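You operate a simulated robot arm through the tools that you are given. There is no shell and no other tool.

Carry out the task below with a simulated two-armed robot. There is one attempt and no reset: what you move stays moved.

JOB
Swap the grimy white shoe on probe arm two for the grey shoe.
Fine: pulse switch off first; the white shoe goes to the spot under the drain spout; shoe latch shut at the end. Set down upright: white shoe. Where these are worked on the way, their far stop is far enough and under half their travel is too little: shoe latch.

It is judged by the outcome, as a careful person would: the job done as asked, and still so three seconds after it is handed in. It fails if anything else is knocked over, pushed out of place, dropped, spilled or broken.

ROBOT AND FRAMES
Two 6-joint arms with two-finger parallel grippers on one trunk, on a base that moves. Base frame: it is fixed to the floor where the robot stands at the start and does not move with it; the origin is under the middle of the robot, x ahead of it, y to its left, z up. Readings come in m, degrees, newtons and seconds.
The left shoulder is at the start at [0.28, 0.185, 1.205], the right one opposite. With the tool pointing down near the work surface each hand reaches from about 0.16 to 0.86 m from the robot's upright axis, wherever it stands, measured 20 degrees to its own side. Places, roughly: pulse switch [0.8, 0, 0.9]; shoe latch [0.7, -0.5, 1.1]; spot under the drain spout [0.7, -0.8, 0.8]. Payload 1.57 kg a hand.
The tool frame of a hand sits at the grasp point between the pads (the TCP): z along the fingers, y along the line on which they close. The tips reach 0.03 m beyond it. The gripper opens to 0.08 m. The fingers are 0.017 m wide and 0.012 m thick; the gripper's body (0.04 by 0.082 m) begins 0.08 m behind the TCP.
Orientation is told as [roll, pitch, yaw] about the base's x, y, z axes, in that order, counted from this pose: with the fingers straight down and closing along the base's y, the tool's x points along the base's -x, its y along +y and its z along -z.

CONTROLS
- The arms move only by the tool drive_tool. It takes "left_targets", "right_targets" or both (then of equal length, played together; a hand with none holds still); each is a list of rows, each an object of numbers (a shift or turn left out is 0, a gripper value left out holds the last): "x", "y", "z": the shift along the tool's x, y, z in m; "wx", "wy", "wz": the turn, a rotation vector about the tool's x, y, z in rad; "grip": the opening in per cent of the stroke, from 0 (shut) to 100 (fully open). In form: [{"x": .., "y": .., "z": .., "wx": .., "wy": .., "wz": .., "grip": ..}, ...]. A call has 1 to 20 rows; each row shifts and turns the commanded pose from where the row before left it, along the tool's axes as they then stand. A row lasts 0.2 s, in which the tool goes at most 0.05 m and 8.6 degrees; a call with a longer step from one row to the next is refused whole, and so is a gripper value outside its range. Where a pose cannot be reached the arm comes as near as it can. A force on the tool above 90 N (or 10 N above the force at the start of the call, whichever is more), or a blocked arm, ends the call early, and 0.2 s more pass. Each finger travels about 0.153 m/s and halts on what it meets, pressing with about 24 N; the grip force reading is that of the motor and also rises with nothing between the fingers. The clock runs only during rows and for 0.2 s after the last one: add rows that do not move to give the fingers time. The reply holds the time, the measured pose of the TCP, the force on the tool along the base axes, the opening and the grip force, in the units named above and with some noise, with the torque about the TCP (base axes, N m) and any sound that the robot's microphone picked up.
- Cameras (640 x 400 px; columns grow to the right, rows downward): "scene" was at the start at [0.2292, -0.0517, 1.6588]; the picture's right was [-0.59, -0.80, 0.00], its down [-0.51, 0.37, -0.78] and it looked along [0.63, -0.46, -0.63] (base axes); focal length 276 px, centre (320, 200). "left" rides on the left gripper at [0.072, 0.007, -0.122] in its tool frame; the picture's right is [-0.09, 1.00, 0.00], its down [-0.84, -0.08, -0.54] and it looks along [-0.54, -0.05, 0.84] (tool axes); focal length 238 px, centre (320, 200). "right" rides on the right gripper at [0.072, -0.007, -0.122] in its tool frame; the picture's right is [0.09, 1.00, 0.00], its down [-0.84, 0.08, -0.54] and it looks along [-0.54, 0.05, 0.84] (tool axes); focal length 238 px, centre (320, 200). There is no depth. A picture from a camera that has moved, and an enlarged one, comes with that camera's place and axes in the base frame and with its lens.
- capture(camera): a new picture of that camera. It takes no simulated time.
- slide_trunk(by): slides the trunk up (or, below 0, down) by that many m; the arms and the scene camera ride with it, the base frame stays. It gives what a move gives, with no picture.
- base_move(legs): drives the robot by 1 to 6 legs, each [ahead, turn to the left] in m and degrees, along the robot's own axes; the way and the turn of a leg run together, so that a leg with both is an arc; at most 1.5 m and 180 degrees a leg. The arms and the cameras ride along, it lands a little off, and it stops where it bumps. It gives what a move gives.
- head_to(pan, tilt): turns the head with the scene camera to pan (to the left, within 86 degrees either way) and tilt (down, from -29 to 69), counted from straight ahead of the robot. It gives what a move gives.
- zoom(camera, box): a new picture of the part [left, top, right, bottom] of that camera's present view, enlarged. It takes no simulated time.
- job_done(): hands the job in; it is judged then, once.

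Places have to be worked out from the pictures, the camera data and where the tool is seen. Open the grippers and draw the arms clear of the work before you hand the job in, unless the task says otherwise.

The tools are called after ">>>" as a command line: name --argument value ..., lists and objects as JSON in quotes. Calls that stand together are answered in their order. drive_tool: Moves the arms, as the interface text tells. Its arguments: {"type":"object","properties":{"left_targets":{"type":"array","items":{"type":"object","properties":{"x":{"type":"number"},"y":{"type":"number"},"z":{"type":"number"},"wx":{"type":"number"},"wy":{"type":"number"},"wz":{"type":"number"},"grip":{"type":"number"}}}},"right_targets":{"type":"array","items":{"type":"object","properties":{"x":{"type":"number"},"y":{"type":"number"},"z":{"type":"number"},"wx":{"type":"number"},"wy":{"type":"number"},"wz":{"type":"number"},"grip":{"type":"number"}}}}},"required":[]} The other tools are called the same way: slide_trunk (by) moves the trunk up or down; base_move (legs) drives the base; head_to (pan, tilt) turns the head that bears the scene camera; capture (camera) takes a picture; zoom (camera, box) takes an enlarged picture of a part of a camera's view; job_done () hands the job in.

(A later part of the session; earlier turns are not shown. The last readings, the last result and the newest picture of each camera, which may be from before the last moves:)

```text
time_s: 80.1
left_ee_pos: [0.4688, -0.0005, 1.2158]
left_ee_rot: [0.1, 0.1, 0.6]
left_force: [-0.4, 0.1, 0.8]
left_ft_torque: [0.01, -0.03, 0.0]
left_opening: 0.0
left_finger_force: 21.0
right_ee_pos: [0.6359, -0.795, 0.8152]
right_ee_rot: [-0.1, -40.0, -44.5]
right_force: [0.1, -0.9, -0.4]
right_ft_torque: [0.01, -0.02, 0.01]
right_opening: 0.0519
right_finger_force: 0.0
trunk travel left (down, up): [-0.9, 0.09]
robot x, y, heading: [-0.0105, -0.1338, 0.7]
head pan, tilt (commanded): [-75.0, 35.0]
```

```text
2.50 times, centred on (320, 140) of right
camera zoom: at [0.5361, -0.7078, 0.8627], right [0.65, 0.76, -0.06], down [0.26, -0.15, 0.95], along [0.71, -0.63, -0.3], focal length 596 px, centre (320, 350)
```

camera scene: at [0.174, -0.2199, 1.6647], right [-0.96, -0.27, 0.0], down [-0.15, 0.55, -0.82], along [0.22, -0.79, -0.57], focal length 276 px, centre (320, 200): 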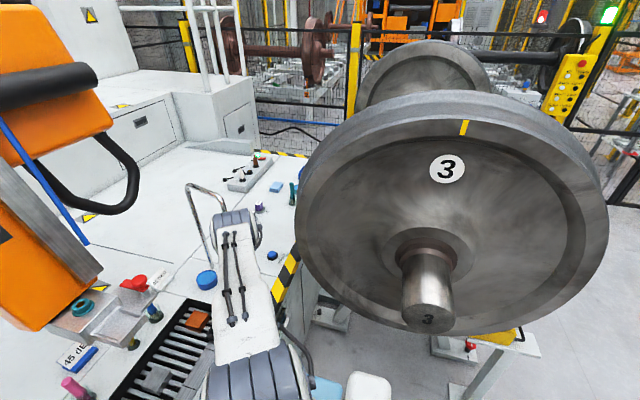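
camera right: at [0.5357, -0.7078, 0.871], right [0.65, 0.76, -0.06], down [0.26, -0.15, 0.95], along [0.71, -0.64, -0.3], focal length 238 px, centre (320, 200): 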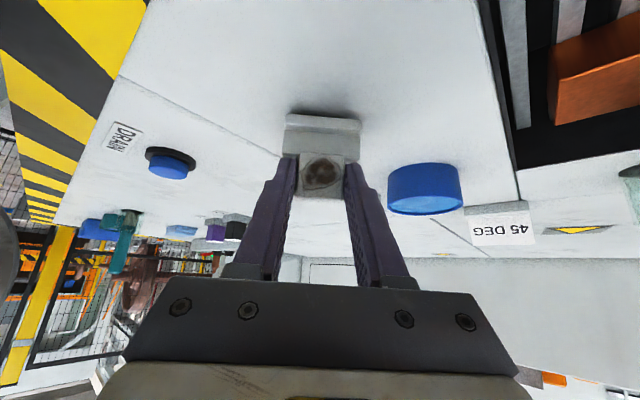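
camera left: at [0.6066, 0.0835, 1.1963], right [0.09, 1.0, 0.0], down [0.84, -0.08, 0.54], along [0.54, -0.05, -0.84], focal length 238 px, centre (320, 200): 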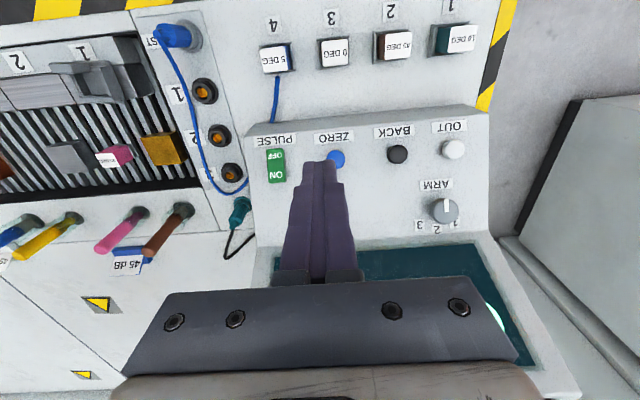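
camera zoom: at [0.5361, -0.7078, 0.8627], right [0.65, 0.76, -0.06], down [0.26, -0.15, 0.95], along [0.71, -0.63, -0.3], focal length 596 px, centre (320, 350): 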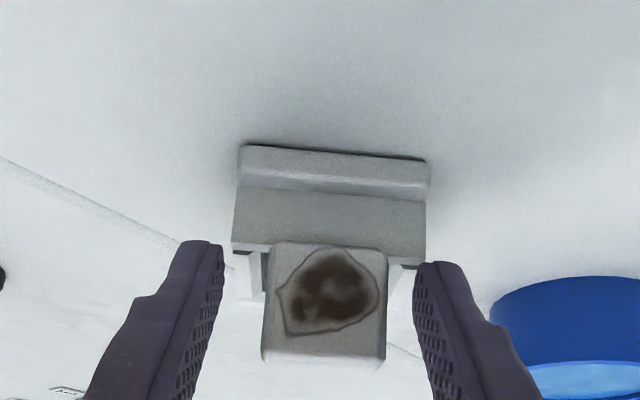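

The white shoe stands upright on its own. I retreat the hand backward and up along its own axis and take a look.

>>> drive_tool --right_targets '[{"z": -0.03}, {"z": -0.035}, {"z": -0.035}, {}]'

>>> capture --camera "right"

>>> capture --camera "scene"

```text
time_s: 81.1
left_ee_pos: [0.4686, 0.0002, 1.2166]
left_ee_rot: [0.0, 0.1, 0.5]
left_force: [-0.4, 0.0, 0.0]
left_ft_torque: [0.0, -0.02, -0.01]
left_opening: 0.0
left_finger_force: 21.1
right_ee_pos: [0.6207, -0.7628, 0.8951]
right_ee_rot: [2.1, -39.6, -46.1]
right_force: [-0.6, 0.0, -0.1]
right_ft_torque: [-0.01, -0.03, -0.01]
right_opening: 0.052
right_finger_force: 0.2
right hand out of reach, approached as far as the arm can: row 2, 3
trunk travel left (down, up): [-0.9, 0.09]
robot x, y, heading: [-0.006, -0.1327, 0.4]
head pan, tilt (commanded): [-75.0, 35.0]
```

```text
taken
camera right: at [0.5201, -0.6746, 0.9433], right [0.65, 0.76, -0.03], down [0.25, -0.17, 0.95], along [0.72, -0.63, -0.3], focal length 238 px, centre (320, 200)
```

right: 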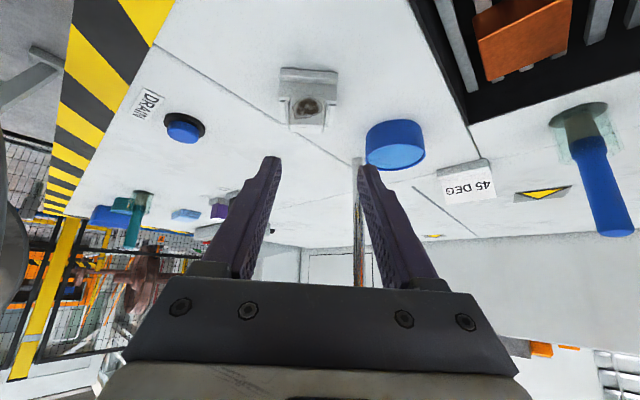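

```text
taken
camera scene: at [0.1737, -0.2197, 1.6647], right [-0.96, -0.27, 0.0], down [-0.15, 0.55, -0.82], along [0.22, -0.79, -0.57], focal length 276 px, centre (320, 200)
```

scene: 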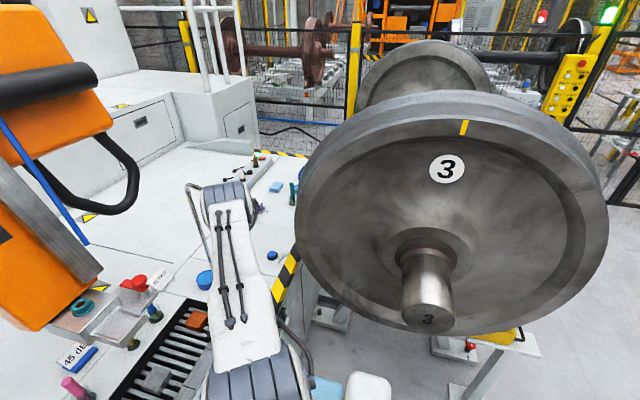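

The hand is clear of the shoe but at a wrist limit. I reduce the pitch by 20 degrees, which keeps the hand well off the spout, and then pull back toward the robot.

>>> drive_tool --right_targets '[{"wy": 0.1163, "wx": 0.018}, {"wy": 0.1163, "wx": 0.018}, {"wy": 0.1163}, {"x": 0.0266, "y": 0.0089, "z": -0.0239}, {"x": 0.0266, "y": 0.0089, "z": -0.0239}, {"x": 0.0266, "y": 0.0089, "z": -0.0239}, {}]'

>>> capture --camera "right"

>>> capture --camera "scene"

```text
time_s: 82.7
left_ee_pos: [0.4679, -0.0007, 1.2152]
left_ee_rot: [0.0, 0.1, 0.6]
left_force: [0.4, 0.8, 0.6]
left_ft_torque: [-0.01, -0.02, 0.03]
left_opening: 0.0003
left_finger_force: 21.2
right_ee_pos: [0.5528, -0.6917, 0.9394]
right_ee_rot: [-0.3, -19.6, -45.5]
right_force: [0.0, -0.1, -0.4]
right_ft_torque: [-0.04, -0.02, 0.0]
right_opening: 0.0521
right_finger_force: 0.0
right hand out of reach, approached as far as the arm can: row 1, 3, 5, 6
trunk travel left (down, up): [-0.9, 0.09]
robot x, y, heading: [-0.0085, -0.1344, 0.2]
head pan, tilt (commanded): [-75.0, 35.0]
```

```text
taken
camera right: at [0.4708, -0.6191, 1.03], right [0.65, 0.76, -0.04], down [0.48, -0.38, 0.79], along [0.59, -0.53, -0.61], focal length 238 px, centre (320, 200)
```

right: 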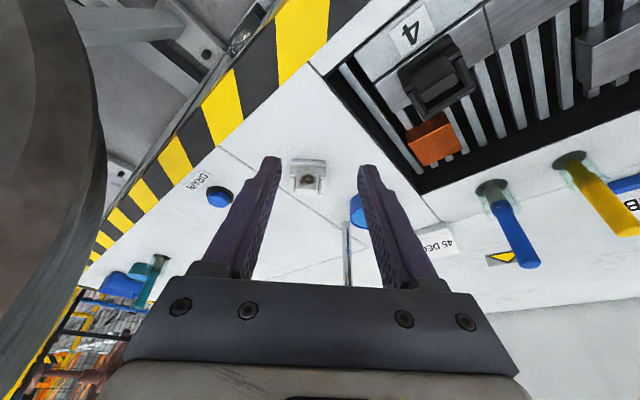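

```text
taken
camera scene: at [0.1736, -0.2197, 1.6648], right [-0.96, -0.27, 0.0], down [-0.15, 0.55, -0.82], along [0.22, -0.79, -0.57], focal length 276 px, centre (320, 200)
```

scene: 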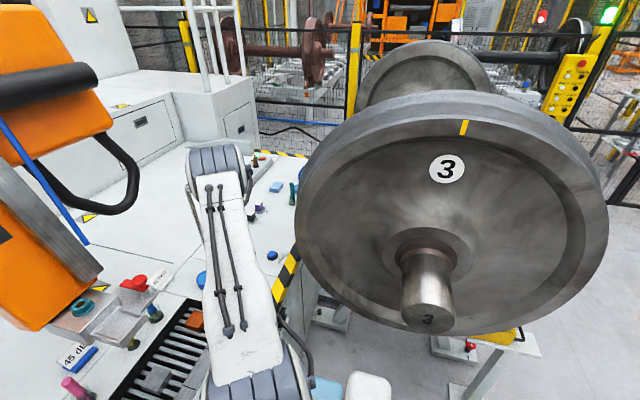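

Good distance from the spout now. I bring the hand upright, lift it, and turn it back to face ahead.

>>> drive_tool --right_targets '[{"wy": 0.114}, {"wy": 0.114}, {"wy": 0.114, "wx": -0.005}, {"z": -0.04}, {"z": -0.04}, {"z": -0.04}, {"x": 0.02, "y": 0.02, "z": -0.03}, {"wz": -0.131}, {"wz": -0.131}, {"wz": -0.131}, {"wz": -0.131}, {"wz": -0.131}, {"wz": -0.131}, {}]'

>>> head_to --pan -40 --tilt 42

>>> capture --camera "scene"

>>> capture --camera "right"

```text
time_s: 85.7
left_ee_pos: [0.4691, -0.0001, 1.2153]
left_ee_rot: [0.0, 0.2, 0.5]
left_force: [0.1, -0.2, 0.4]
left_ft_torque: [0.0, -0.02, -0.03]
left_opening: 0.0
left_finger_force: 21.6
right_ee_pos: [0.6146, -0.3912, 1.0429]
right_ee_rot: [-4.8, 1.9, -1.0]
right_force: [-0.3, -0.2, -0.5]
right_ft_torque: [-0.01, 0.0, -0.01]
right_opening: 0.0521
right_finger_force: 0.1
right hand out of reach, approached as far as the arm can: row 1, 2, 3, 4, 5, 6, 7, 8, 9, 10, 11, 12, 13
trunk travel left (down, up): [-0.9, 0.09]
robot x, y, heading: [-0.0082, -0.1359, 0.3]
head pan, tilt (commanded): [-75.0, 35.0]
```

```text
time_s: 86.7
left_ee_pos: [0.4686, -0.0009, 1.2162]
left_ee_rot: [0.0, 0.1, 0.6]
left_force: [-0.4, -0.5, 0.9]
left_ft_torque: [0.0, 0.0, 0.0]
left_opening: 0.0002
left_finger_force: 21.1
right_ee_pos: [0.6125, -0.3919, 1.0434]
right_ee_rot: [-4.8, 1.9, -1.2]
right_force: [-0.1, 0.1, -0.9]
right_ft_torque: [0.01, 0.01, 0.0]
right_opening: 0.0518
right_finger_force: 0.2
trunk travel left (down, up): [-0.9, 0.09]
robot x, y, heading: [-0.007, -0.14, 0.4]
head pan, tilt (commanded): [-40.0, 42.0]
```

```text
taken
camera scene: at [0.2147, -0.188, 1.6543], right [-0.64, -0.77, 0.0], down [-0.52, 0.43, -0.74], along [0.57, -0.47, -0.67], focal length 276 px, centre (320, 200)
```

scene: 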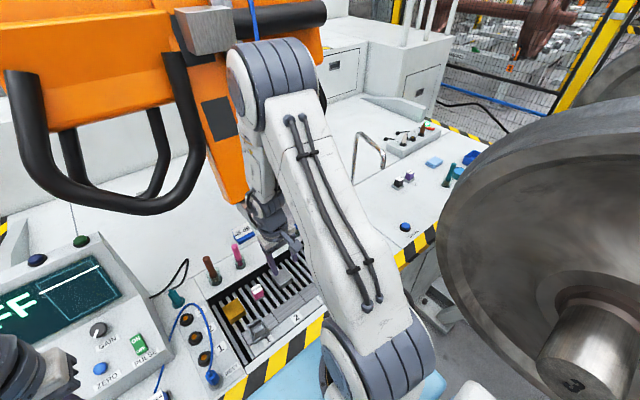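

```text
taken
camera right: at [0.5446, -0.3879, 1.1671], right [-0.07, 0.99, -0.08], down [0.86, 0.11, 0.51], along [0.51, -0.03, -0.86], focal length 238 px, centre (320, 200)
```

right: 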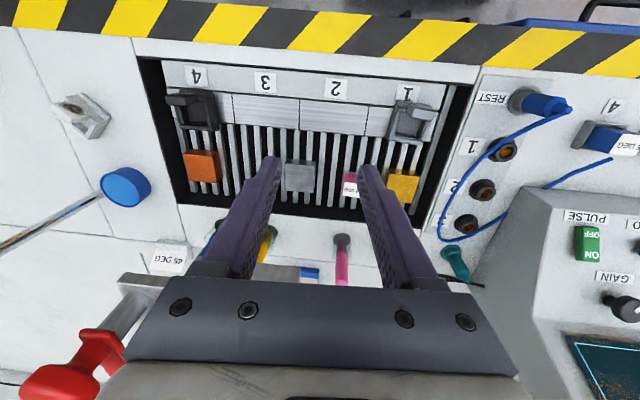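

The arm could not hold the commanded path and came to rest at [0.613, -0.392, 1.043], beside the holder tray, with no contact forces. I level the hand, raise it a little and back it off from the tray in small steps, checking reach messages.

>>> drive_tool --right_targets '[{"x": 0.01}, {"x": 0.015, "z": -0.01, "wx": -0.04, "wy": -0.016, "wz": -0.01}, {"z": -0.02, "wx": -0.04, "wy": -0.016, "wz": -0.01}, {}]'

>>> capture --camera "right"

>>> capture --camera "scene"

```text
time_s: 87.7
left_ee_pos: [0.4694, -0.0002, 1.2155]
left_ee_rot: [0.0, 0.1, 0.6]
left_force: [-0.1, 0.3, -0.1]
left_ft_torque: [-0.02, 0.04, -0.01]
left_opening: 0.0
left_finger_force: 21.7
right_ee_pos: [0.5647, -0.3674, 1.042]
right_ee_rot: [-2.0, -0.5, 0.4]
right_force: [0.3, 0.7, 0.4]
right_ft_torque: [-0.02, 0.03, 0.06]
right_opening: 0.0521
right_finger_force: 0.1
right hand out of reach, approached as far as the arm can: row 1, 2, 3
trunk travel left (down, up): [-0.9, 0.09]
robot x, y, heading: [-0.0105, -0.139, 0.6]
head pan, tilt (commanded): [-40.0, 42.0]
```

```text
taken
camera right: at [0.4916, -0.3711, 1.1639], right [-0.1, 0.99, -0.04], down [0.83, 0.1, 0.55], along [0.55, 0.02, -0.84], focal length 238 px, centre (320, 200)
```

right: 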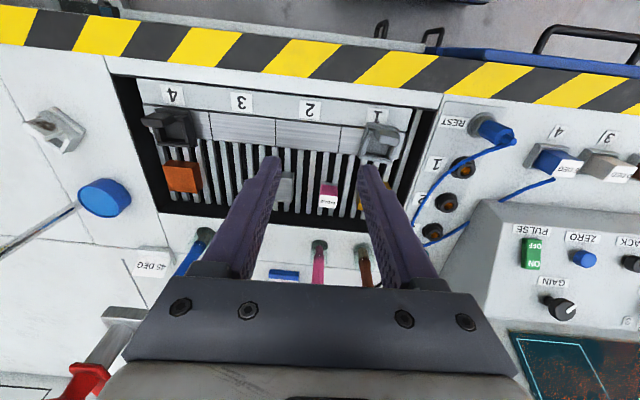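

```text
taken
camera scene: at [0.2146, -0.188, 1.6542], right [-0.64, -0.77, 0.0], down [-0.52, 0.43, -0.74], along [0.57, -0.47, -0.67], focal length 276 px, centre (320, 200)
```

scene: 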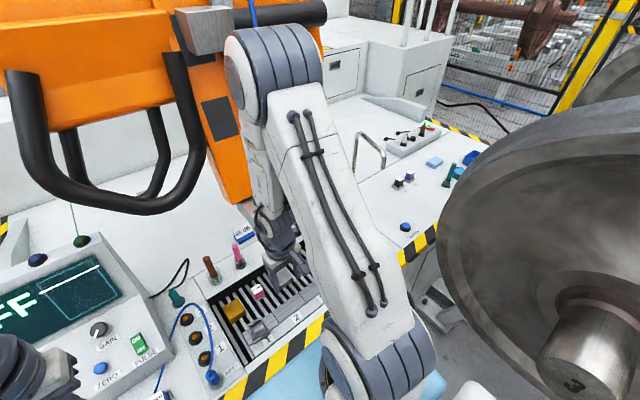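

The arm still reports being out of reach here, so it is likely folded against a joint limit. I raise the hand 10 cm straight up to unfold it and see how well it tracks.

>>> drive_tool --right_targets '[{"z": -0.025}, {"z": -0.025}, {"z": -0.025}, {"z": -0.025}, {}]'

>>> capture --camera "scene"

```text
time_s: 88.9
left_ee_pos: [0.4679, -0.0014, 1.2152]
left_ee_rot: [0.0, 0.0, 0.6]
left_force: [0.5, 0.3, 0.2]
left_ft_torque: [0.01, -0.01, 0.03]
left_opening: 0.0
left_finger_force: 21.5
right_ee_pos: [0.5338, -0.3669, 1.096]
right_ee_rot: [-3.6, -1.0, 0.5]
right_force: [0.3, 0.2, -0.8]
right_ft_torque: [-0.03, -0.02, 0.0]
right_opening: 0.0522
right_finger_force: 0.0
right hand out of reach, approached as far as the arm can: row 1, 2, 3, 4
trunk travel left (down, up): [-0.9, 0.09]
robot x, y, heading: [-0.0106, -0.1342, 0.6]
head pan, tilt (commanded): [-40.0, 42.0]
```

```text
taken
camera scene: at [0.2145, -0.1879, 1.6543], right [-0.64, -0.77, 0.0], down [-0.52, 0.43, -0.74], along [0.57, -0.47, -0.67], focal length 276 px, centre (320, 200)
```

scene: 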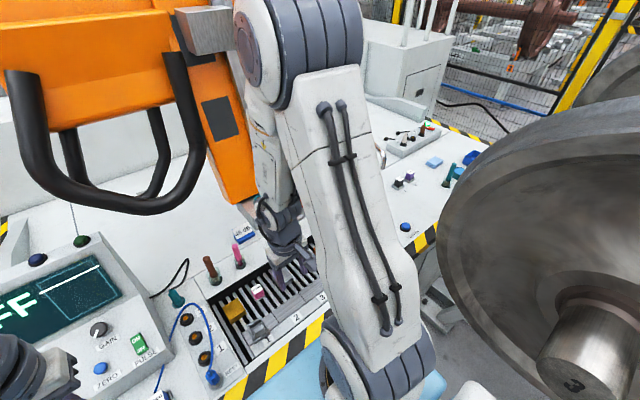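

It rises only partly, so the elbow is folded to its limit; the way out is further out and up. I move toward [0.60, -0.40, 1.28], above the tray level, and level the hand.

>>> drive_tool --right_targets '[{"z": -0.04}, {"z": -0.04, "wx": -0.03}, {"x": -0.015, "y": -0.008, "z": -0.035, "wx": -0.03}, {"x": -0.02, "y": -0.012, "z": -0.035}, {"x": -0.03, "y": -0.012, "z": -0.03, "wy": 0.017}, {}]'

>>> capture --camera "scene"

>>> capture --camera "right"

```text
time_s: 90.3
left_ee_pos: [0.4686, -0.0007, 1.2155]
left_ee_rot: [-0.1, 0.2, 0.6]
left_force: [-0.3, -0.1, 1.3]
left_ft_torque: [0.0, 0.0, -0.02]
left_opening: 0.0
left_finger_force: 21.6
right_ee_pos: [0.5597, -0.3788, 1.1528]
right_ee_rot: [-7.4, -1.8, 0.4]
right_force: [-0.7, 0.8, 0.7]
right_ft_torque: [-0.01, 0.0, -0.03]
right_opening: 0.052
right_finger_force: 0.1
right hand out of reach, approached as far as the arm can: row 1, 2, 3, 4, 5
trunk travel left (down, up): [-0.9, 0.09]
robot x, y, heading: [-0.0104, -0.138, 0.7]
head pan, tilt (commanded): [-40.0, 42.0]
```

```text
taken
camera scene: at [0.2149, -0.188, 1.6542], right [-0.64, -0.77, 0.0], down [-0.52, 0.43, -0.74], along [0.57, -0.47, -0.67], focal length 276 px, centre (320, 200)
```

scene: 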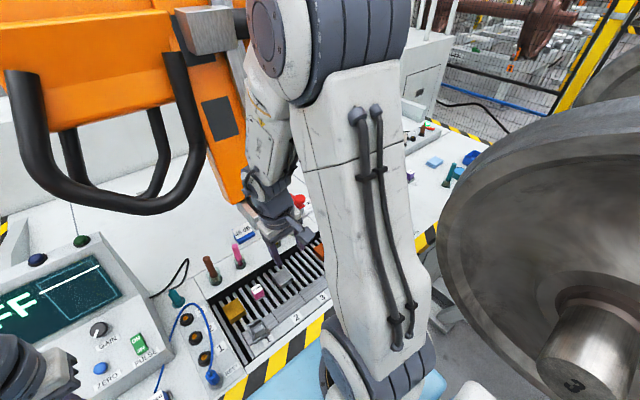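

```text
taken
camera right: at [0.4831, -0.3716, 1.2716], right [-0.09, 0.99, -0.13], down [0.82, 0.15, 0.55], along [0.57, -0.05, -0.82], focal length 238 px, centre (320, 200)
```

right: 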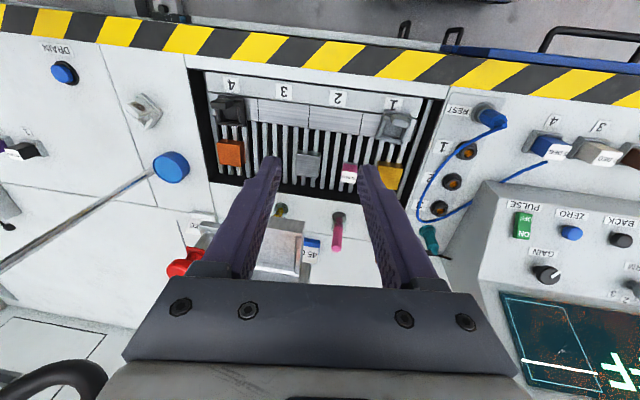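

Tracking is still poor, so some joint is at a stop. I zoom in to see how the wrist and forearm are folded.

>>> zoom --camera "scene" --box '[200, 0, 440, 280]'

```text
1.43 times, centred on (320, 140) of scene
camera zoom: at [0.2149, -0.188, 1.6542], right [-0.64, -0.77, 0.0], down [-0.52, 0.43, -0.74], along [0.57, -0.47, -0.67], focal length 395 px, centre (320, 286)
```

zoom: 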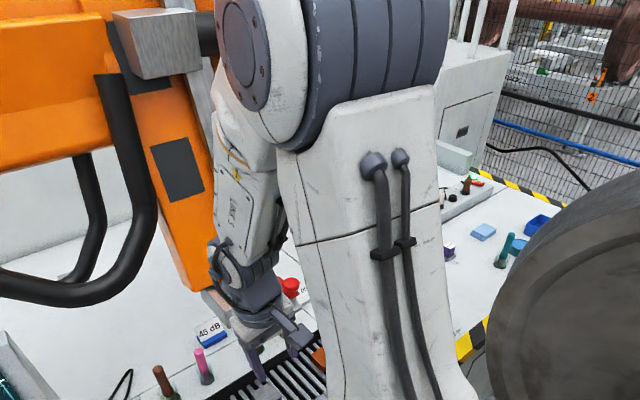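

The forearm is folded tight against the upper arm. I go back to the arm's roomy starting posture (back, right and up), levelling the hand on the way.

>>> drive_tool --right_targets '[{"x": 0.0172, "y": -0.0228, "z": -0.0267, "wx": -0.043}, {"x": 0.0172, "y": -0.0228, "z": -0.0267, "wx": -0.043}, {"x": 0.0172, "y": -0.0228, "z": -0.0267, "wx": -0.043}, {"x": 0.0172, "y": -0.0228, "z": -0.0267, "wy": 0.03}, {"x": 0.0172, "y": -0.0228, "z": -0.0267}, {}]'

>>> capture --camera "scene"

```text
time_s: 91.7
left_ee_pos: [0.4683, -0.0011, 1.2153]
left_ee_rot: [0.0, 0.2, 0.7]
left_force: [-0.4, 0.6, -0.3]
left_ft_torque: [-0.01, -0.01, 0.0]
left_opening: 0.0001
left_finger_force: 21.0
right_ee_pos: [0.5002, -0.3769, 1.1911]
right_ee_rot: [-8.9, -1.7, 0.1]
right_force: [-0.4, 0.5, -0.3]
right_ft_torque: [0.04, 0.02, 0.01]
right_opening: 0.0519
right_finger_force: 0.0
right hand out of reach, approached as far as the arm can: row 1, 2, 3, 4, 5
trunk travel left (down, up): [-0.9, 0.09]
robot x, y, heading: [-0.0049, -0.1369, 0.7]
head pan, tilt (commanded): [-40.0, 42.0]
```

```text
taken
camera scene: at [0.2144, -0.188, 1.6543], right [-0.64, -0.77, 0.0], down [-0.52, 0.43, -0.74], along [0.57, -0.47, -0.67], focal length 276 px, centre (320, 200)
```

scene: 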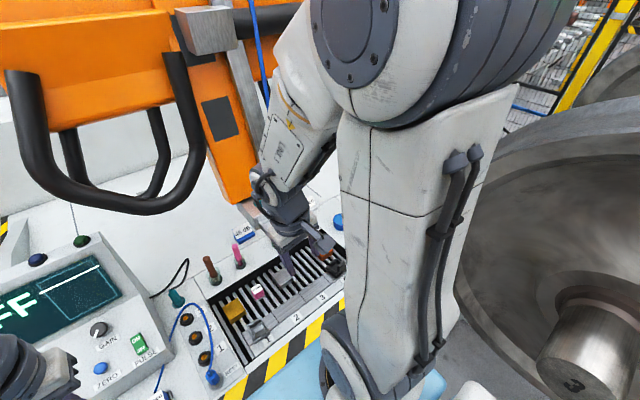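

The hand's roll cannot be corrected here, which points to a wrist singularity with forearm and tool nearly in line. I move it outward along +x, above the tray level, so that the forearm leans forward again.

>>> drive_tool --right_targets '[{"x": -0.03}, {"x": -0.03}, {"x": -0.03}, {"x": -0.03}, {}]'

>>> capture --camera "scene"

```text
time_s: 92.9
left_ee_pos: [0.4691, -0.001, 1.2156]
left_ee_rot: [0.0, 0.1, 0.7]
left_force: [-0.2, 0.1, 1.6]
left_ft_torque: [-0.05, 0.0, -0.03]
left_opening: 0.0
left_finger_force: 21.5
right_ee_pos: [0.6039, -0.3859, 1.1441]
right_ee_rot: [-8.0, -1.3, 0.2]
right_force: [-0.3, -0.2, 0.2]
right_ft_torque: [0.0, 0.02, -0.01]
right_opening: 0.052
right_finger_force: 0.1
right hand out of reach, approached as far as the arm can: row 1, 2, 3, 4
trunk travel left (down, up): [-0.9, 0.09]
robot x, y, heading: [-0.0072, -0.1387, 0.8]
head pan, tilt (commanded): [-40.0, 42.0]
```

```text
taken
camera scene: at [0.215, -0.188, 1.6542], right [-0.64, -0.77, 0.0], down [-0.52, 0.43, -0.74], along [0.57, -0.47, -0.67], focal length 276 px, centre (320, 200)
```

scene: 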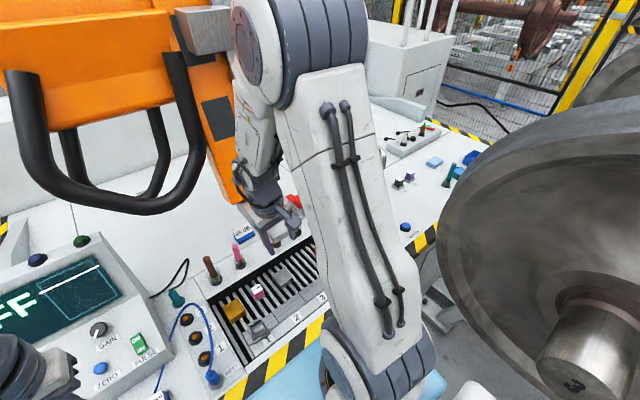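

The hand follows in x but not in height, so I run small test motions to find which direction is free: first a small pure turn about the vertical.

>>> drive_tool --right_targets '[{"wz": 0.1}, {}]'

>>> drive_tool --right_targets '[{"wy": -0.1}, {}]'

>>> drive_tool --right_targets '[{"wx": -0.1}, {}]'

```text
time_s: 93.5
left_ee_pos: [0.4695, -0.0007, 1.2171]
left_ee_rot: [0.0, 0.1, 0.5]
left_force: [0.2, 0.7, 0.1]
left_ft_torque: [-0.01, 0.0, -0.01]
left_opening: 0.0
left_finger_force: 21.8
right_ee_pos: [0.5999, -0.3845, 1.137]
right_ee_rot: [-7.4, -2.2, -5.6]
right_force: [0.2, 0.1, -0.1]
right_ft_torque: [0.02, 0.01, -0.02]
right_opening: 0.0519
right_finger_force: 0.1
right hand out of reach, approached as far as the arm can: row 1
trunk travel left (down, up): [-0.9, 0.09]
robot x, y, heading: [-0.0082, -0.1341, 0.4]
head pan, tilt (commanded): [-40.0, 42.0]
```

```text
time_s: 94.1
left_ee_pos: [0.4684, 0.0005, 1.2165]
left_ee_rot: [-0.1, 0.1, 0.7]
left_force: [0.5, -0.7, 0.2]
left_ft_torque: [-0.02, -0.06, 0.01]
left_opening: 0.0
left_finger_force: 21.0
right_ee_pos: [0.6004, -0.3854, 1.1362]
right_ee_rot: [-6.5, -7.4, -4.9]
right_force: [0.2, -0.7, 0.5]
right_ft_torque: [-0.02, -0.01, -0.03]
right_opening: 0.052
right_finger_force: 0.0
trunk travel left (down, up): [-0.9, 0.09]
robot x, y, heading: [-0.0116, -0.1344, 0.4]
head pan, tilt (commanded): [-40.0, 42.0]
```

```text
time_s: 94.7
left_ee_pos: [0.4679, -0.0002, 1.2151]
left_ee_rot: [0.0, 0.1, 0.6]
left_force: [0.5, 0.5, -1.2]
left_ft_torque: [-0.01, 0.02, -0.01]
left_opening: 0.0001
left_finger_force: 21.4
right_ee_pos: [0.602, -0.3854, 1.137]
right_ee_rot: [-6.5, -7.5, -4.9]
right_force: [0.2, -0.4, 0.3]
right_ft_torque: [0.01, -0.03, 0.0]
right_opening: 0.0521
right_finger_force: 0.0
right hand out of reach, approached as far as the arm can: row 1
trunk travel left (down, up): [-0.9, 0.09]
robot x, y, heading: [-0.0107, -0.1347, 0.5]
head pan, tilt (commanded): [-40.0, 42.0]
```

Pitching forward is free, but roll correction is blocked, which suggests the forearm-roll joint is at its stop. I test a yaw turn the other way, to see whether that unwinds it.

>>> drive_tool --right_targets '[{"wz": -0.1}, {"wz": -0.1}, {}]'

>>> drive_tool --right_targets '[{"wx": -0.06}, {}]'

```text
time_s: 95.5
left_ee_pos: [0.4697, -0.0007, 1.2158]
left_ee_rot: [0.0, 0.1, 0.6]
left_force: [1.1, 0.0, 0.3]
left_ft_torque: [0.04, -0.01, -0.01]
left_opening: 0.0
left_finger_force: 20.7
right_ee_pos: [0.5986, -0.3826, 1.1326]
right_ee_rot: [-8.4, -6.1, 6.5]
right_force: [1.0, -0.4, 0.6]
right_ft_torque: [-0.03, 0.01, -0.02]
right_opening: 0.0519
right_finger_force: 0.0
right hand out of reach, approached as far as the arm can: row 2
trunk travel left (down, up): [-0.9, 0.09]
robot x, y, heading: [-0.013, -0.1391, 0.5]
head pan, tilt (commanded): [-40.0, 42.0]
```

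```text
time_s: 96.1
left_ee_pos: [0.4686, -0.0, 1.2162]
left_ee_rot: [0.0, 0.2, 0.7]
left_force: [0.8, 0.4, -0.3]
left_ft_torque: [0.0, -0.02, -0.02]
left_opening: 0.0
left_finger_force: 21.1
right_ee_pos: [0.599, -0.3816, 1.1316]
right_ee_rot: [-8.4, -6.3, 6.4]
right_force: [0.1, -0.1, 0.4]
right_ft_torque: [0.01, -0.02, 0.01]
right_opening: 0.0519
right_finger_force: 0.2
right hand out of reach, approached as far as the arm can: row 1
trunk travel left (down, up): [-0.9, 0.09]
robot x, y, heading: [-0.0138, -0.1331, 0.6]
head pan, tilt (commanded): [-40.0, 42.0]
```

I zoom in on the wrist to understand its posture.

>>> zoom --camera "scene" --box '[210, 60, 330, 270]'

>>> head_to --pan -20 --tilt 30

>>> capture --camera "scene"

```text
1.90 times, centred on (270, 165) of scene
camera zoom: at [0.2148, -0.188, 1.6542], right [-0.64, -0.77, 0.0], down [-0.52, 0.43, -0.74], along [0.57, -0.47, -0.67], focal length 526 px, centre (415, 267)
```

zoom: 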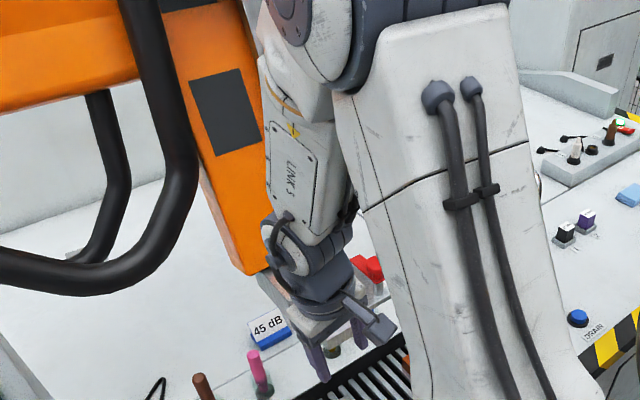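

```text
time_s: 97.0
left_ee_pos: [0.4677, -0.0011, 1.2163]
left_ee_rot: [0.0, 0.1, 0.6]
left_force: [0.4, 0.2, -0.2]
left_ft_torque: [-0.01, 0.03, -0.01]
left_opening: 0.0
left_finger_force: 20.9
right_ee_pos: [0.6001, -0.3842, 1.1317]
right_ee_rot: [-8.4, -6.2, 6.4]
right_force: [-0.8, -0.6, 0.1]
right_ft_torque: [0.01, 0.04, 0.01]
right_opening: 0.0522
right_finger_force: 0.1
trunk travel left (down, up): [-0.9, 0.09]
robot x, y, heading: [-0.011, -0.1367, 0.6]
head pan, tilt (commanded): [-20.0, 30.0]
```

```text
taken
camera scene: at [0.2354, -0.165, 1.6725], right [-0.33, -0.94, 0.0], down [-0.47, 0.17, -0.87], along [0.82, -0.29, -0.5], focal length 276 px, centre (320, 200)
```

scene: 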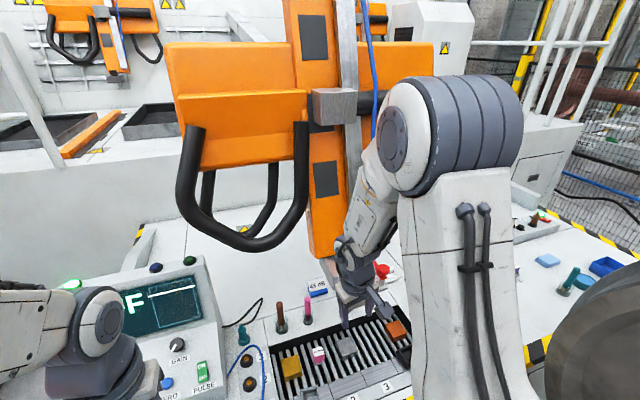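

I run a few more one-row tests (roll the other way, then sideways and vertical shifts) to map out which motions are free.

>>> drive_tool --right_targets '[{"wx": 0.06}, {}]'

>>> drive_tool --right_targets '[{"y": -0.02}, {}]'

>>> drive_tool --right_targets '[{"y": 0.02}, {}]'

>>> drive_tool --right_targets '[{"z": 0.02}, {}]'

>>> drive_tool --right_targets '[{"x": 0.02}, {}]'

```text
time_s: 97.6
left_ee_pos: [0.469, 0.0001, 1.2157]
left_ee_rot: [0.0, 0.1, 0.6]
left_force: [0.5, 0.0, 0.5]
left_ft_torque: [-0.02, 0.0, -0.04]
left_opening: 0.0
left_finger_force: 21.4
right_ee_pos: [0.598, -0.3833, 1.1332]
right_ee_rot: [-11.8, -6.2, 6.4]
right_force: [0.2, -0.6, 0.5]
right_ft_torque: [0.02, 0.03, 0.02]
right_opening: 0.052
right_finger_force: 0.0
trunk travel left (down, up): [-0.9, 0.09]
robot x, y, heading: [-0.008, -0.1349, 0.3]
head pan, tilt (commanded): [-20.0, 30.0]
```

```text
time_s: 98.2
left_ee_pos: [0.4672, -0.0005, 1.2162]
left_ee_rot: [0.1, 0.0, 0.6]
left_force: [0.1, -0.3, -0.2]
left_ft_torque: [0.0, 0.02, 0.0]
left_opening: 0.0
left_finger_force: 20.9
right_ee_pos: [0.6006, -0.4018, 1.1375]
right_ee_rot: [-11.8, -6.1, 6.4]
right_force: [-0.2, 0.7, 0.2]
right_ft_torque: [0.01, 0.0, 0.0]
right_opening: 0.0523
right_finger_force: 0.1
trunk travel left (down, up): [-0.9, 0.09]
robot x, y, heading: [-0.013, -0.134, 0.5]
head pan, tilt (commanded): [-20.0, 30.0]
```

```text
time_s: 98.8
left_ee_pos: [0.4685, -0.0002, 1.2158]
left_ee_rot: [0.0, 0.1, 0.4]
left_force: [0.3, 0.1, 0.4]
left_ft_torque: [-0.01, -0.01, 0.02]
left_opening: 0.0002
left_finger_force: 20.8
right_ee_pos: [0.6011, -0.3822, 1.1318]
right_ee_rot: [-11.8, -6.2, 6.4]
right_force: [0.6, -0.1, 0.0]
right_ft_torque: [0.01, -0.02, -0.01]
right_opening: 0.0518
right_finger_force: 0.1
trunk travel left (down, up): [-0.9, 0.09]
robot x, y, heading: [-0.0089, -0.1351, 0.5]
head pan, tilt (commanded): [-20.0, 30.0]
```

```text
time_s: 99.4
left_ee_pos: [0.4682, -0.0007, 1.2157]
left_ee_rot: [0.0, 0.1, 0.5]
left_force: [0.0, 0.2, -0.6]
left_ft_torque: [-0.01, 0.0, -0.01]
left_opening: 0.0
left_finger_force: 21.3
right_ee_pos: [0.6023, -0.3872, 1.1122]
right_ee_rot: [-11.8, -6.1, 6.4]
right_force: [0.2, -0.5, -1.1]
right_ft_torque: [0.0, 0.05, -0.02]
right_opening: 0.052
right_finger_force: 0.0
trunk travel left (down, up): [-0.9, 0.09]
robot x, y, heading: [-0.0107, -0.1362, 0.6]
head pan, tilt (commanded): [-20.0, 30.0]
```

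```text
time_s: 100.0
left_ee_pos: [0.4682, -0.0003, 1.2168]
left_ee_rot: [-0.1, 0.0, 0.6]
left_force: [-0.2, 0.6, 0.2]
left_ft_torque: [0.0, 0.01, 0.02]
left_opening: 0.0001
left_finger_force: 21.1
right_ee_pos: [0.5826, -0.3888, 1.1121]
right_ee_rot: [-11.8, -6.3, 6.4]
right_force: [0.1, -0.5, -0.3]
right_ft_torque: [0.01, -0.03, -0.01]
right_opening: 0.0518
right_finger_force: 0.0
trunk travel left (down, up): [-0.9, 0.09]
robot x, y, heading: [-0.0097, -0.1345, 0.5]
head pan, tilt (commanded): [-20.0, 30.0]
```

With the hand rolled a bit further everything tracks freely, so it's a one-sided wrist stop. In this free posture I raise the hand and carry it to the right, where upright poses worked before, and then level it.

>>> drive_tool --right_targets '[{"z": -0.035}, {"z": -0.035}, {"z": -0.035}, {"z": -0.03}, {"y": -0.035}, {"y": -0.035}, {"y": -0.035}, {"y": -0.035}, {"y": -0.035}, {"y": -0.03}, {}]'

>>> drive_tool --right_targets '[{"wx": -0.1, "wy": 0.05}, {"wx": -0.1, "wy": 0.05}, {"wz": 0.11}, {}]'

>>> capture --camera "scene"

```text
time_s: 102.4
left_ee_pos: [0.4679, -0.0002, 1.2159]
left_ee_rot: [0.0, 0.1, 0.5]
left_force: [0.6, 0.6, -0.5]
left_ft_torque: [0.01, 0.04, 0.0]
left_opening: 0.0
left_finger_force: 21.8
right_ee_pos: [0.5769, -0.3895, 1.2045]
right_ee_rot: [-12.8, -6.3, 6.0]
right_force: [0.1, 0.7, -0.6]
right_ft_torque: [0.01, -0.01, 0.0]
right_opening: 0.0519
right_finger_force: 0.2
right hand out of reach, approached as far as the arm can: row 5, 6, 7, 8, 9, 10
trunk travel left (down, up): [-0.9, 0.09]
robot x, y, heading: [-0.0132, -0.1334, 0.4]
head pan, tilt (commanded): [-20.0, 30.0]
```

```text
time_s: 103.4
left_ee_pos: [0.468, -0.0014, 1.2167]
left_ee_rot: [0.0, 0.2, 0.6]
left_force: [0.1, -0.9, -0.4]
left_ft_torque: [-0.01, -0.02, 0.03]
left_opening: 0.0
left_finger_force: 21.3
right_ee_pos: [0.5697, -0.3536, 1.1786]
right_ee_rot: [-8.0, -4.6, -0.9]
right_force: [1.0, 0.3, -0.9]
right_ft_torque: [0.03, 0.01, -0.01]
right_opening: 0.0519
right_finger_force: 0.1
right hand out of reach, approached as far as the arm can: row 1, 2, 3
trunk travel left (down, up): [-0.9, 0.09]
robot x, y, heading: [-0.011, -0.1374, 0.5]
head pan, tilt (commanded): [-20.0, 30.0]
```

```text
taken
camera scene: at [0.2354, -0.165, 1.6726], right [-0.33, -0.94, 0.0], down [-0.47, 0.17, -0.87], along [0.82, -0.29, -0.5], focal length 276 px, centre (320, 200)
```

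scene: 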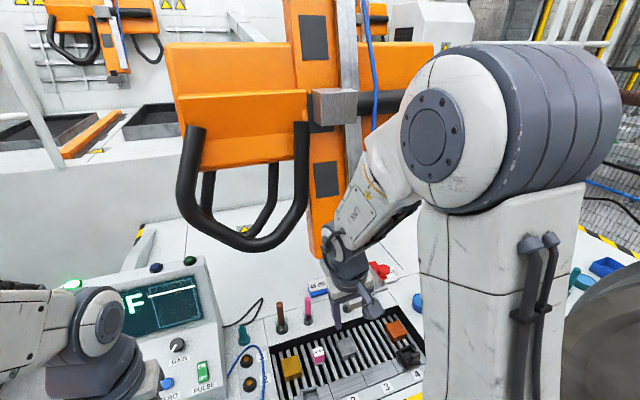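

Sideways motion to the right is blocked while everything else is free. To tell whether the base joint or the last wrist joint is at its stop, I command a rigid swing about the shoulder axis (shift plus matching yaw).

>>> drive_tool --right_targets '[{"x": 0.008, "y": -0.041, "wz": 0.14}, {}]'

>>> drive_tool --right_targets '[{"x": 0.008, "y": -0.041, "wz": 0.14}, {}]'

```text
time_s: 104.0
left_ee_pos: [0.4676, -0.0007, 1.2158]
left_ee_rot: [0.1, 0.1, 0.6]
left_force: [0.0, -0.3, 0.6]
left_ft_torque: [0.01, 0.0, -0.03]
left_opening: 0.0
left_finger_force: 21.5
right_ee_pos: [0.5589, -0.3898, 1.1727]
right_ee_rot: [-7.3, -5.6, -8.8]
right_force: [-0.9, -0.5, 0.1]
right_ft_torque: [-0.01, -0.01, -0.02]
right_opening: 0.0519
right_finger_force: 0.0
right hand out of reach, approached as far as the arm can: row 1
trunk travel left (down, up): [-0.9, 0.09]
robot x, y, heading: [-0.0129, -0.1366, 0.6]
head pan, tilt (commanded): [-20.0, 30.0]
```

```text
time_s: 104.6
left_ee_pos: [0.4686, -0.0003, 1.2155]
left_ee_rot: [0.2, 0.1, 0.8]
left_force: [-0.2, -0.8, 0.1]
left_ft_torque: [0.02, 0.05, 0.01]
left_opening: 0.0
left_finger_force: 21.9
right_ee_pos: [0.5429, -0.4267, 1.1631]
right_ee_rot: [-6.4, -6.4, -16.8]
right_force: [0.1, -0.3, -0.1]
right_ft_torque: [0.04, 0.0, -0.02]
right_opening: 0.0519
right_finger_force: 0.0
right hand out of reach, approached as far as the arm can: row 1
trunk travel left (down, up): [-0.9, 0.09]
robot x, y, heading: [-0.0108, -0.1345, 0.6]
head pan, tilt (commanded): [-20.0, 30.0]
```

The rigid swing is free, so the stop is in the wrist: the forearm-roll joint seems wound to its end after the hand passed through alignment with the forearm. I go to the near posture where forearm and tool are both vertical and will spin the hand there to unwind it.

>>> drive_tool --right_targets '[{"x": 0.0234, "y": 0.0162, "z": 0.0243, "wx": -0.037, "wy": 0.037}, {"x": 0.0234, "y": 0.0162, "z": 0.0243, "wx": -0.037, "wy": 0.037}, {"x": 0.0234, "y": 0.0162, "z": 0.0243, "wx": -0.037, "wy": 0.037}, {}]'

>>> capture --camera "scene"

```text
time_s: 105.6
left_ee_pos: [0.4679, -0.0, 1.2158]
left_ee_rot: [0.0, 0.1, 0.6]
left_force: [-0.4, -0.4, 0.3]
left_ft_torque: [-0.03, 0.02, 0.02]
left_opening: 0.0001
left_finger_force: 20.9
right_ee_pos: [0.5196, -0.3824, 1.0791]
right_ee_rot: [-1.9, -1.7, -17.1]
right_force: [0.9, 0.6, 0.2]
right_ft_torque: [0.02, 0.04, -0.03]
right_opening: 0.0521
right_finger_force: 0.0
right hand out of reach, approached as far as the arm can: row 1, 2, 3
trunk travel left (down, up): [-0.9, 0.09]
robot x, y, heading: [-0.005, -0.1385, 0.6]
head pan, tilt (commanded): [-20.0, 30.0]
```

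```text
taken
camera scene: at [0.2361, -0.165, 1.6724], right [-0.33, -0.94, 0.0], down [-0.47, 0.17, -0.87], along [0.82, -0.29, -0.5], focal length 276 px, centre (320, 200)
```

scene: 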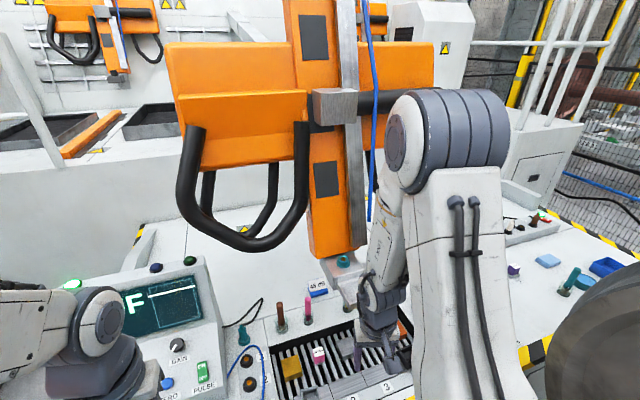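

Nearly level now with the forearm vertical. I spin the hand about its axis in one direction and watch whether it stays free.

>>> drive_tool --right_targets '[{"z": 0.02, "wx": -0.03, "wy": 0.03}, {"wz": 0.14}, {"wz": 0.14}, {"wz": 0.14}, {"wz": 0.14}, {"wz": 0.14}, {"wz": 0.14}, {}]'

```text
time_s: 107.4
left_ee_pos: [0.4689, -0.0001, 1.2156]
left_ee_rot: [0.0, 0.1, 0.6]
left_force: [-0.5, 0.7, -0.2]
left_ft_torque: [0.03, 0.02, -0.01]
left_opening: 0.0
left_finger_force: 20.9
right_ee_pos: [0.5055, -0.3977, 1.0466]
right_ee_rot: [-0.2, -0.3, -65.4]
right_force: [-0.3, 0.6, -0.5]
right_ft_torque: [0.01, 0.0, -0.01]
right_opening: 0.0522
right_finger_force: 0.1
right hand out of reach, approached as far as the arm can: row 1, 2, 3, 4, 5, 6
trunk travel left (down, up): [-0.9, 0.09]
robot x, y, heading: [-0.0078, -0.1327, 0.5]
head pan, tilt (commanded): [-20.0, 30.0]
```

The last row was no longer flagged and the hand is level. I continue spinning the same way.

>>> drive_tool --right_targets '[{"wz": 0.14}, {"wz": 0.14}, {"wz": 0.14}, {"wz": 0.14}, {"wz": 0.14}, {"wz": 0.14}, {"wz": 0.14}, {"wz": 0.14}, {"wz": 0.14}, {"wz": 0.14}, {}]'

>>> capture --camera "scene"

```text
time_s: 109.8
left_ee_pos: [0.4695, 0.0002, 1.216]
left_ee_rot: [0.0, 0.1, 0.6]
left_force: [0.1, -0.1, -0.4]
left_ft_torque: [0.0, 0.01, 0.01]
left_opening: 0.0002
left_finger_force: 21.1
right_ee_pos: [0.505, -0.398, 1.0467]
right_ee_rot: [0.1, -0.2, -145.5]
right_force: [0.8, 0.4, 0.1]
right_ft_torque: [0.02, 0.03, -0.01]
right_opening: 0.0519
right_finger_force: 0.1
trunk travel left (down, up): [-0.9, 0.09]
robot x, y, heading: [-0.0114, -0.1377, 0.3]
head pan, tilt (commanded): [-20.0, 30.0]
```

```text
taken
camera scene: at [0.2355, -0.165, 1.6725], right [-0.33, -0.94, 0.0], down [-0.47, 0.17, -0.87], along [0.82, -0.29, -0.5], focal length 276 px, centre (320, 200)
```

scene: 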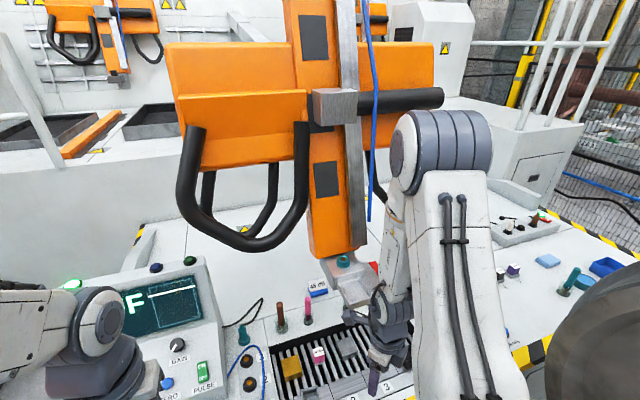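

Free spin to yaw -145 with the hand level. I test whether raising the hand is free in this state.

>>> drive_tool --right_targets '[{"z": -0.03}, {"z": -0.03}, {"z": -0.03}, {"z": -0.03}, {}]'

>>> zoom --camera "scene" --box '[300, 60, 540, 400]'

```text
time_s: 111.0
left_ee_pos: [0.4686, -0.0012, 1.2154]
left_ee_rot: [0.0, 0.1, 0.6]
left_force: [-0.3, 1.0, 0.1]
left_ft_torque: [0.01, 0.01, 0.0]
left_opening: 0.0001
left_finger_force: 21.1
right_ee_pos: [0.5138, -0.3953, 1.1128]
right_ee_rot: [4.2, -1.7, -145.6]
right_force: [0.2, 0.2, -0.2]
right_ft_torque: [0.0, -0.02, 0.01]
right_opening: 0.0519
right_finger_force: 0.0
right hand out of reach, approached as far as the arm can: row 1, 2, 3, 4
trunk travel left (down, up): [-0.9, 0.09]
robot x, y, heading: [-0.0118, -0.1371, 0.8]
head pan, tilt (commanded): [-20.0, 30.0]
```

```text
1.18 times, centred on (420, 230) of scene
camera zoom: at [0.2353, -0.1649, 1.6726], right [-0.33, -0.94, 0.0], down [-0.47, 0.17, -0.87], along [0.82, -0.29, -0.5], focal length 325 px, centre (202, 165)
```

zoom: 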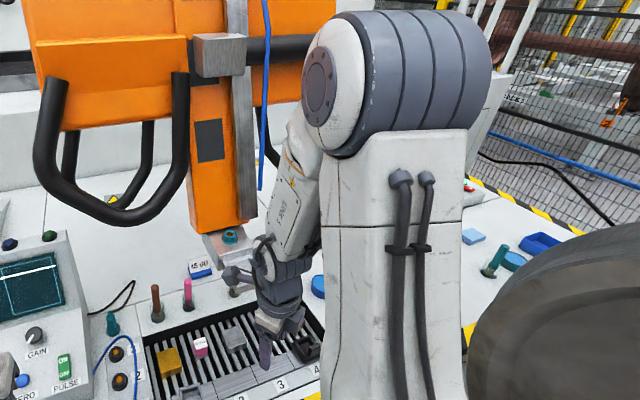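

Tilt error remains the same in the base frame, so the forearm-roll joint did not unwind in that direction. I return to the aligned posture and spin the other way.

>>> drive_tool --right_targets '[{"x": -0.0045, "y": -0.0013, "z": 0.033, "wx": 0.036, "wy": 0.015}, {"x": -0.0045, "y": -0.0013, "z": 0.033, "wx": 0.037, "wy": 0.015}, {"wz": -0.14}, {"wz": -0.14}, {"wz": -0.14}, {"wz": -0.14}, {"wz": -0.14}, {"wz": -0.14}, {"wz": -0.14}, {"wz": -0.14}, {"wz": -0.14}, {"wz": -0.14}, {"wz": -0.14}, {"wz": -0.14}, {"wz": -0.14}, {"wz": -0.14}, {"wz": -0.14}, {"wz": -0.14}, {}]'

>>> capture --camera "scene"

```text
time_s: 115.0
left_ee_pos: [0.4685, -0.0007, 1.2163]
left_ee_rot: [0.1, 0.1, 0.6]
left_force: [-0.4, 0.1, 0.1]
left_ft_torque: [0.0, 0.02, 0.04]
left_opening: 0.0001
left_finger_force: 21.6
right_ee_pos: [0.5057, -0.401, 1.0428]
right_ee_rot: [0.4, -0.5, -23.4]
right_force: [0.9, -0.3, 0.0]
right_ft_torque: [-0.01, -0.03, 0.03]
right_opening: 0.0522
right_finger_force: 0.1
right hand out of reach, approached as far as the arm can: row 1, 2, 3
trunk travel left (down, up): [-0.9, 0.09]
robot x, y, heading: [-0.006, -0.1361, 0.6]
head pan, tilt (commanded): [-20.0, 30.0]
```

```text
taken
camera scene: at [0.2355, -0.165, 1.6725], right [-0.33, -0.94, 0.0], down [-0.47, 0.17, -0.87], along [0.82, -0.29, -0.5], focal length 276 px, centre (320, 200)
```

scene: 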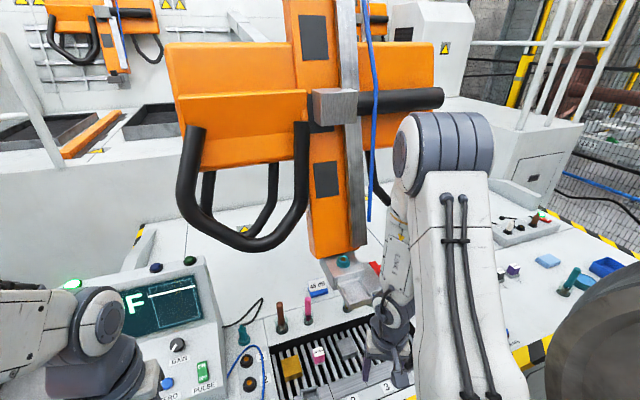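

Free again at yaw -23. I test whether raising is now free.

>>> drive_tool --right_targets '[{"z": -0.03}, {"z": -0.03}, {}]'

>>> zoom --camera "scene" --box '[320, 180, 460, 400]'

```text
time_s: 115.8
left_ee_pos: [0.4684, -0.0001, 1.2157]
left_ee_rot: [0.1, 0.2, 0.7]
left_force: [-0.4, -0.3, -0.1]
left_ft_torque: [-0.01, -0.01, -0.01]
left_opening: 0.0
left_finger_force: 21.2
right_ee_pos: [0.5064, -0.4008, 1.0426]
right_ee_rot: [0.4, -0.4, -23.4]
right_force: [0.1, -0.3, 0.3]
right_ft_torque: [0.02, 0.01, 0.01]
right_opening: 0.0522
right_finger_force: 0.2
right hand out of reach, approached as far as the arm can: row 1, 2
trunk travel left (down, up): [-0.9, 0.09]
robot x, y, heading: [-0.0092, -0.1353, 0.7]
head pan, tilt (commanded): [-20.0, 30.0]
```

```text
1.82 times, centred on (390, 290) of scene
camera zoom: at [0.2355, -0.165, 1.6725], right [-0.33, -0.94, 0.0], down [-0.47, 0.17, -0.87], along [0.82, -0.29, -0.5], focal length 502 px, centre (193, 36)
```

zoom: 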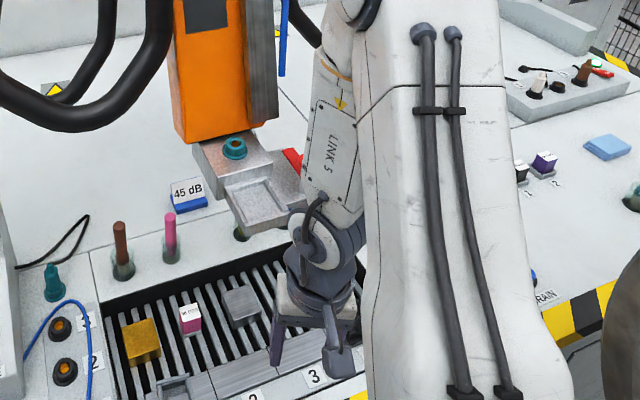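

Now it refuses to tilt at all, which fits the forearm-roll joint being halfway unwound. I continue spinning the same way.

>>> drive_tool --right_targets '[{"wz": -0.14}, {"wz": -0.14}, {"wz": -0.14}, {"wz": -0.14}, {"wz": -0.14}, {"wz": -0.14}, {"wz": -0.14}, {"wz": -0.14}, {"wz": -0.14}, {"wz": -0.14}, {"wz": -0.14}, {"wz": -0.14}, {"wz": -0.14}, {"wz": -0.14}, {"wz": -0.14}, {"wz": -0.14}, {}]'

>>> zoom --camera "scene" --box '[320, 180, 460, 400]'

```text
time_s: 119.4
left_ee_pos: [0.4694, -0.0001, 1.2167]
left_ee_rot: [0.0, 0.1, 0.6]
left_force: [0.3, 0.2, 0.2]
left_ft_torque: [-0.02, -0.01, -0.01]
left_opening: 0.0001
left_finger_force: 21.6
right_ee_pos: [0.5074, -0.4, 1.0436]
right_ee_rot: [-0.5, 0.0, 105.0]
right_force: [-0.9, 0.4, -0.4]
right_ft_torque: [-0.01, 0.0, 0.01]
right_opening: 0.0521
right_finger_force: 0.0
trunk travel left (down, up): [-0.9, 0.09]
robot x, y, heading: [-0.0131, -0.1365, 0.7]
head pan, tilt (commanded): [-20.0, 30.0]
```

```text
1.82 times, centred on (390, 290) of scene
camera zoom: at [0.2355, -0.165, 1.6725], right [-0.33, -0.94, 0.0], down [-0.47, 0.17, -0.87], along [0.82, -0.29, -0.5], focal length 502 px, centre (193, 36)
```

zoom: 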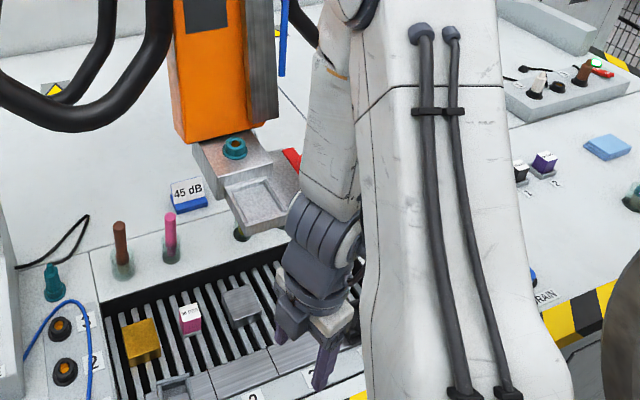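

The wrist has visibly rotated about the forearm, so it is unwinding. I test raising again.

>>> drive_tool --right_targets '[{"z": -0.03}, {"z": -0.03}, {}]'

```text
time_s: 120.2
left_ee_pos: [0.4674, 0.0001, 1.2155]
left_ee_rot: [0.0, 0.0, 0.6]
left_force: [-0.4, 0.4, -0.1]
left_ft_torque: [0.0, -0.01, 0.01]
left_opening: 0.0002
left_finger_force: 21.0
right_ee_pos: [0.507, -0.4001, 1.1054]
right_ee_rot: [-0.6, 0.0, 104.8]
right_force: [0.6, -0.8, -0.4]
right_ft_torque: [-0.03, -0.01, 0.0]
right_opening: 0.0521
right_finger_force: 0.1
trunk travel left (down, up): [-0.9, 0.09]
robot x, y, heading: [-0.0071, -0.1365, 0.4]
head pan, tilt (commanded): [-20.0, 30.0]
```

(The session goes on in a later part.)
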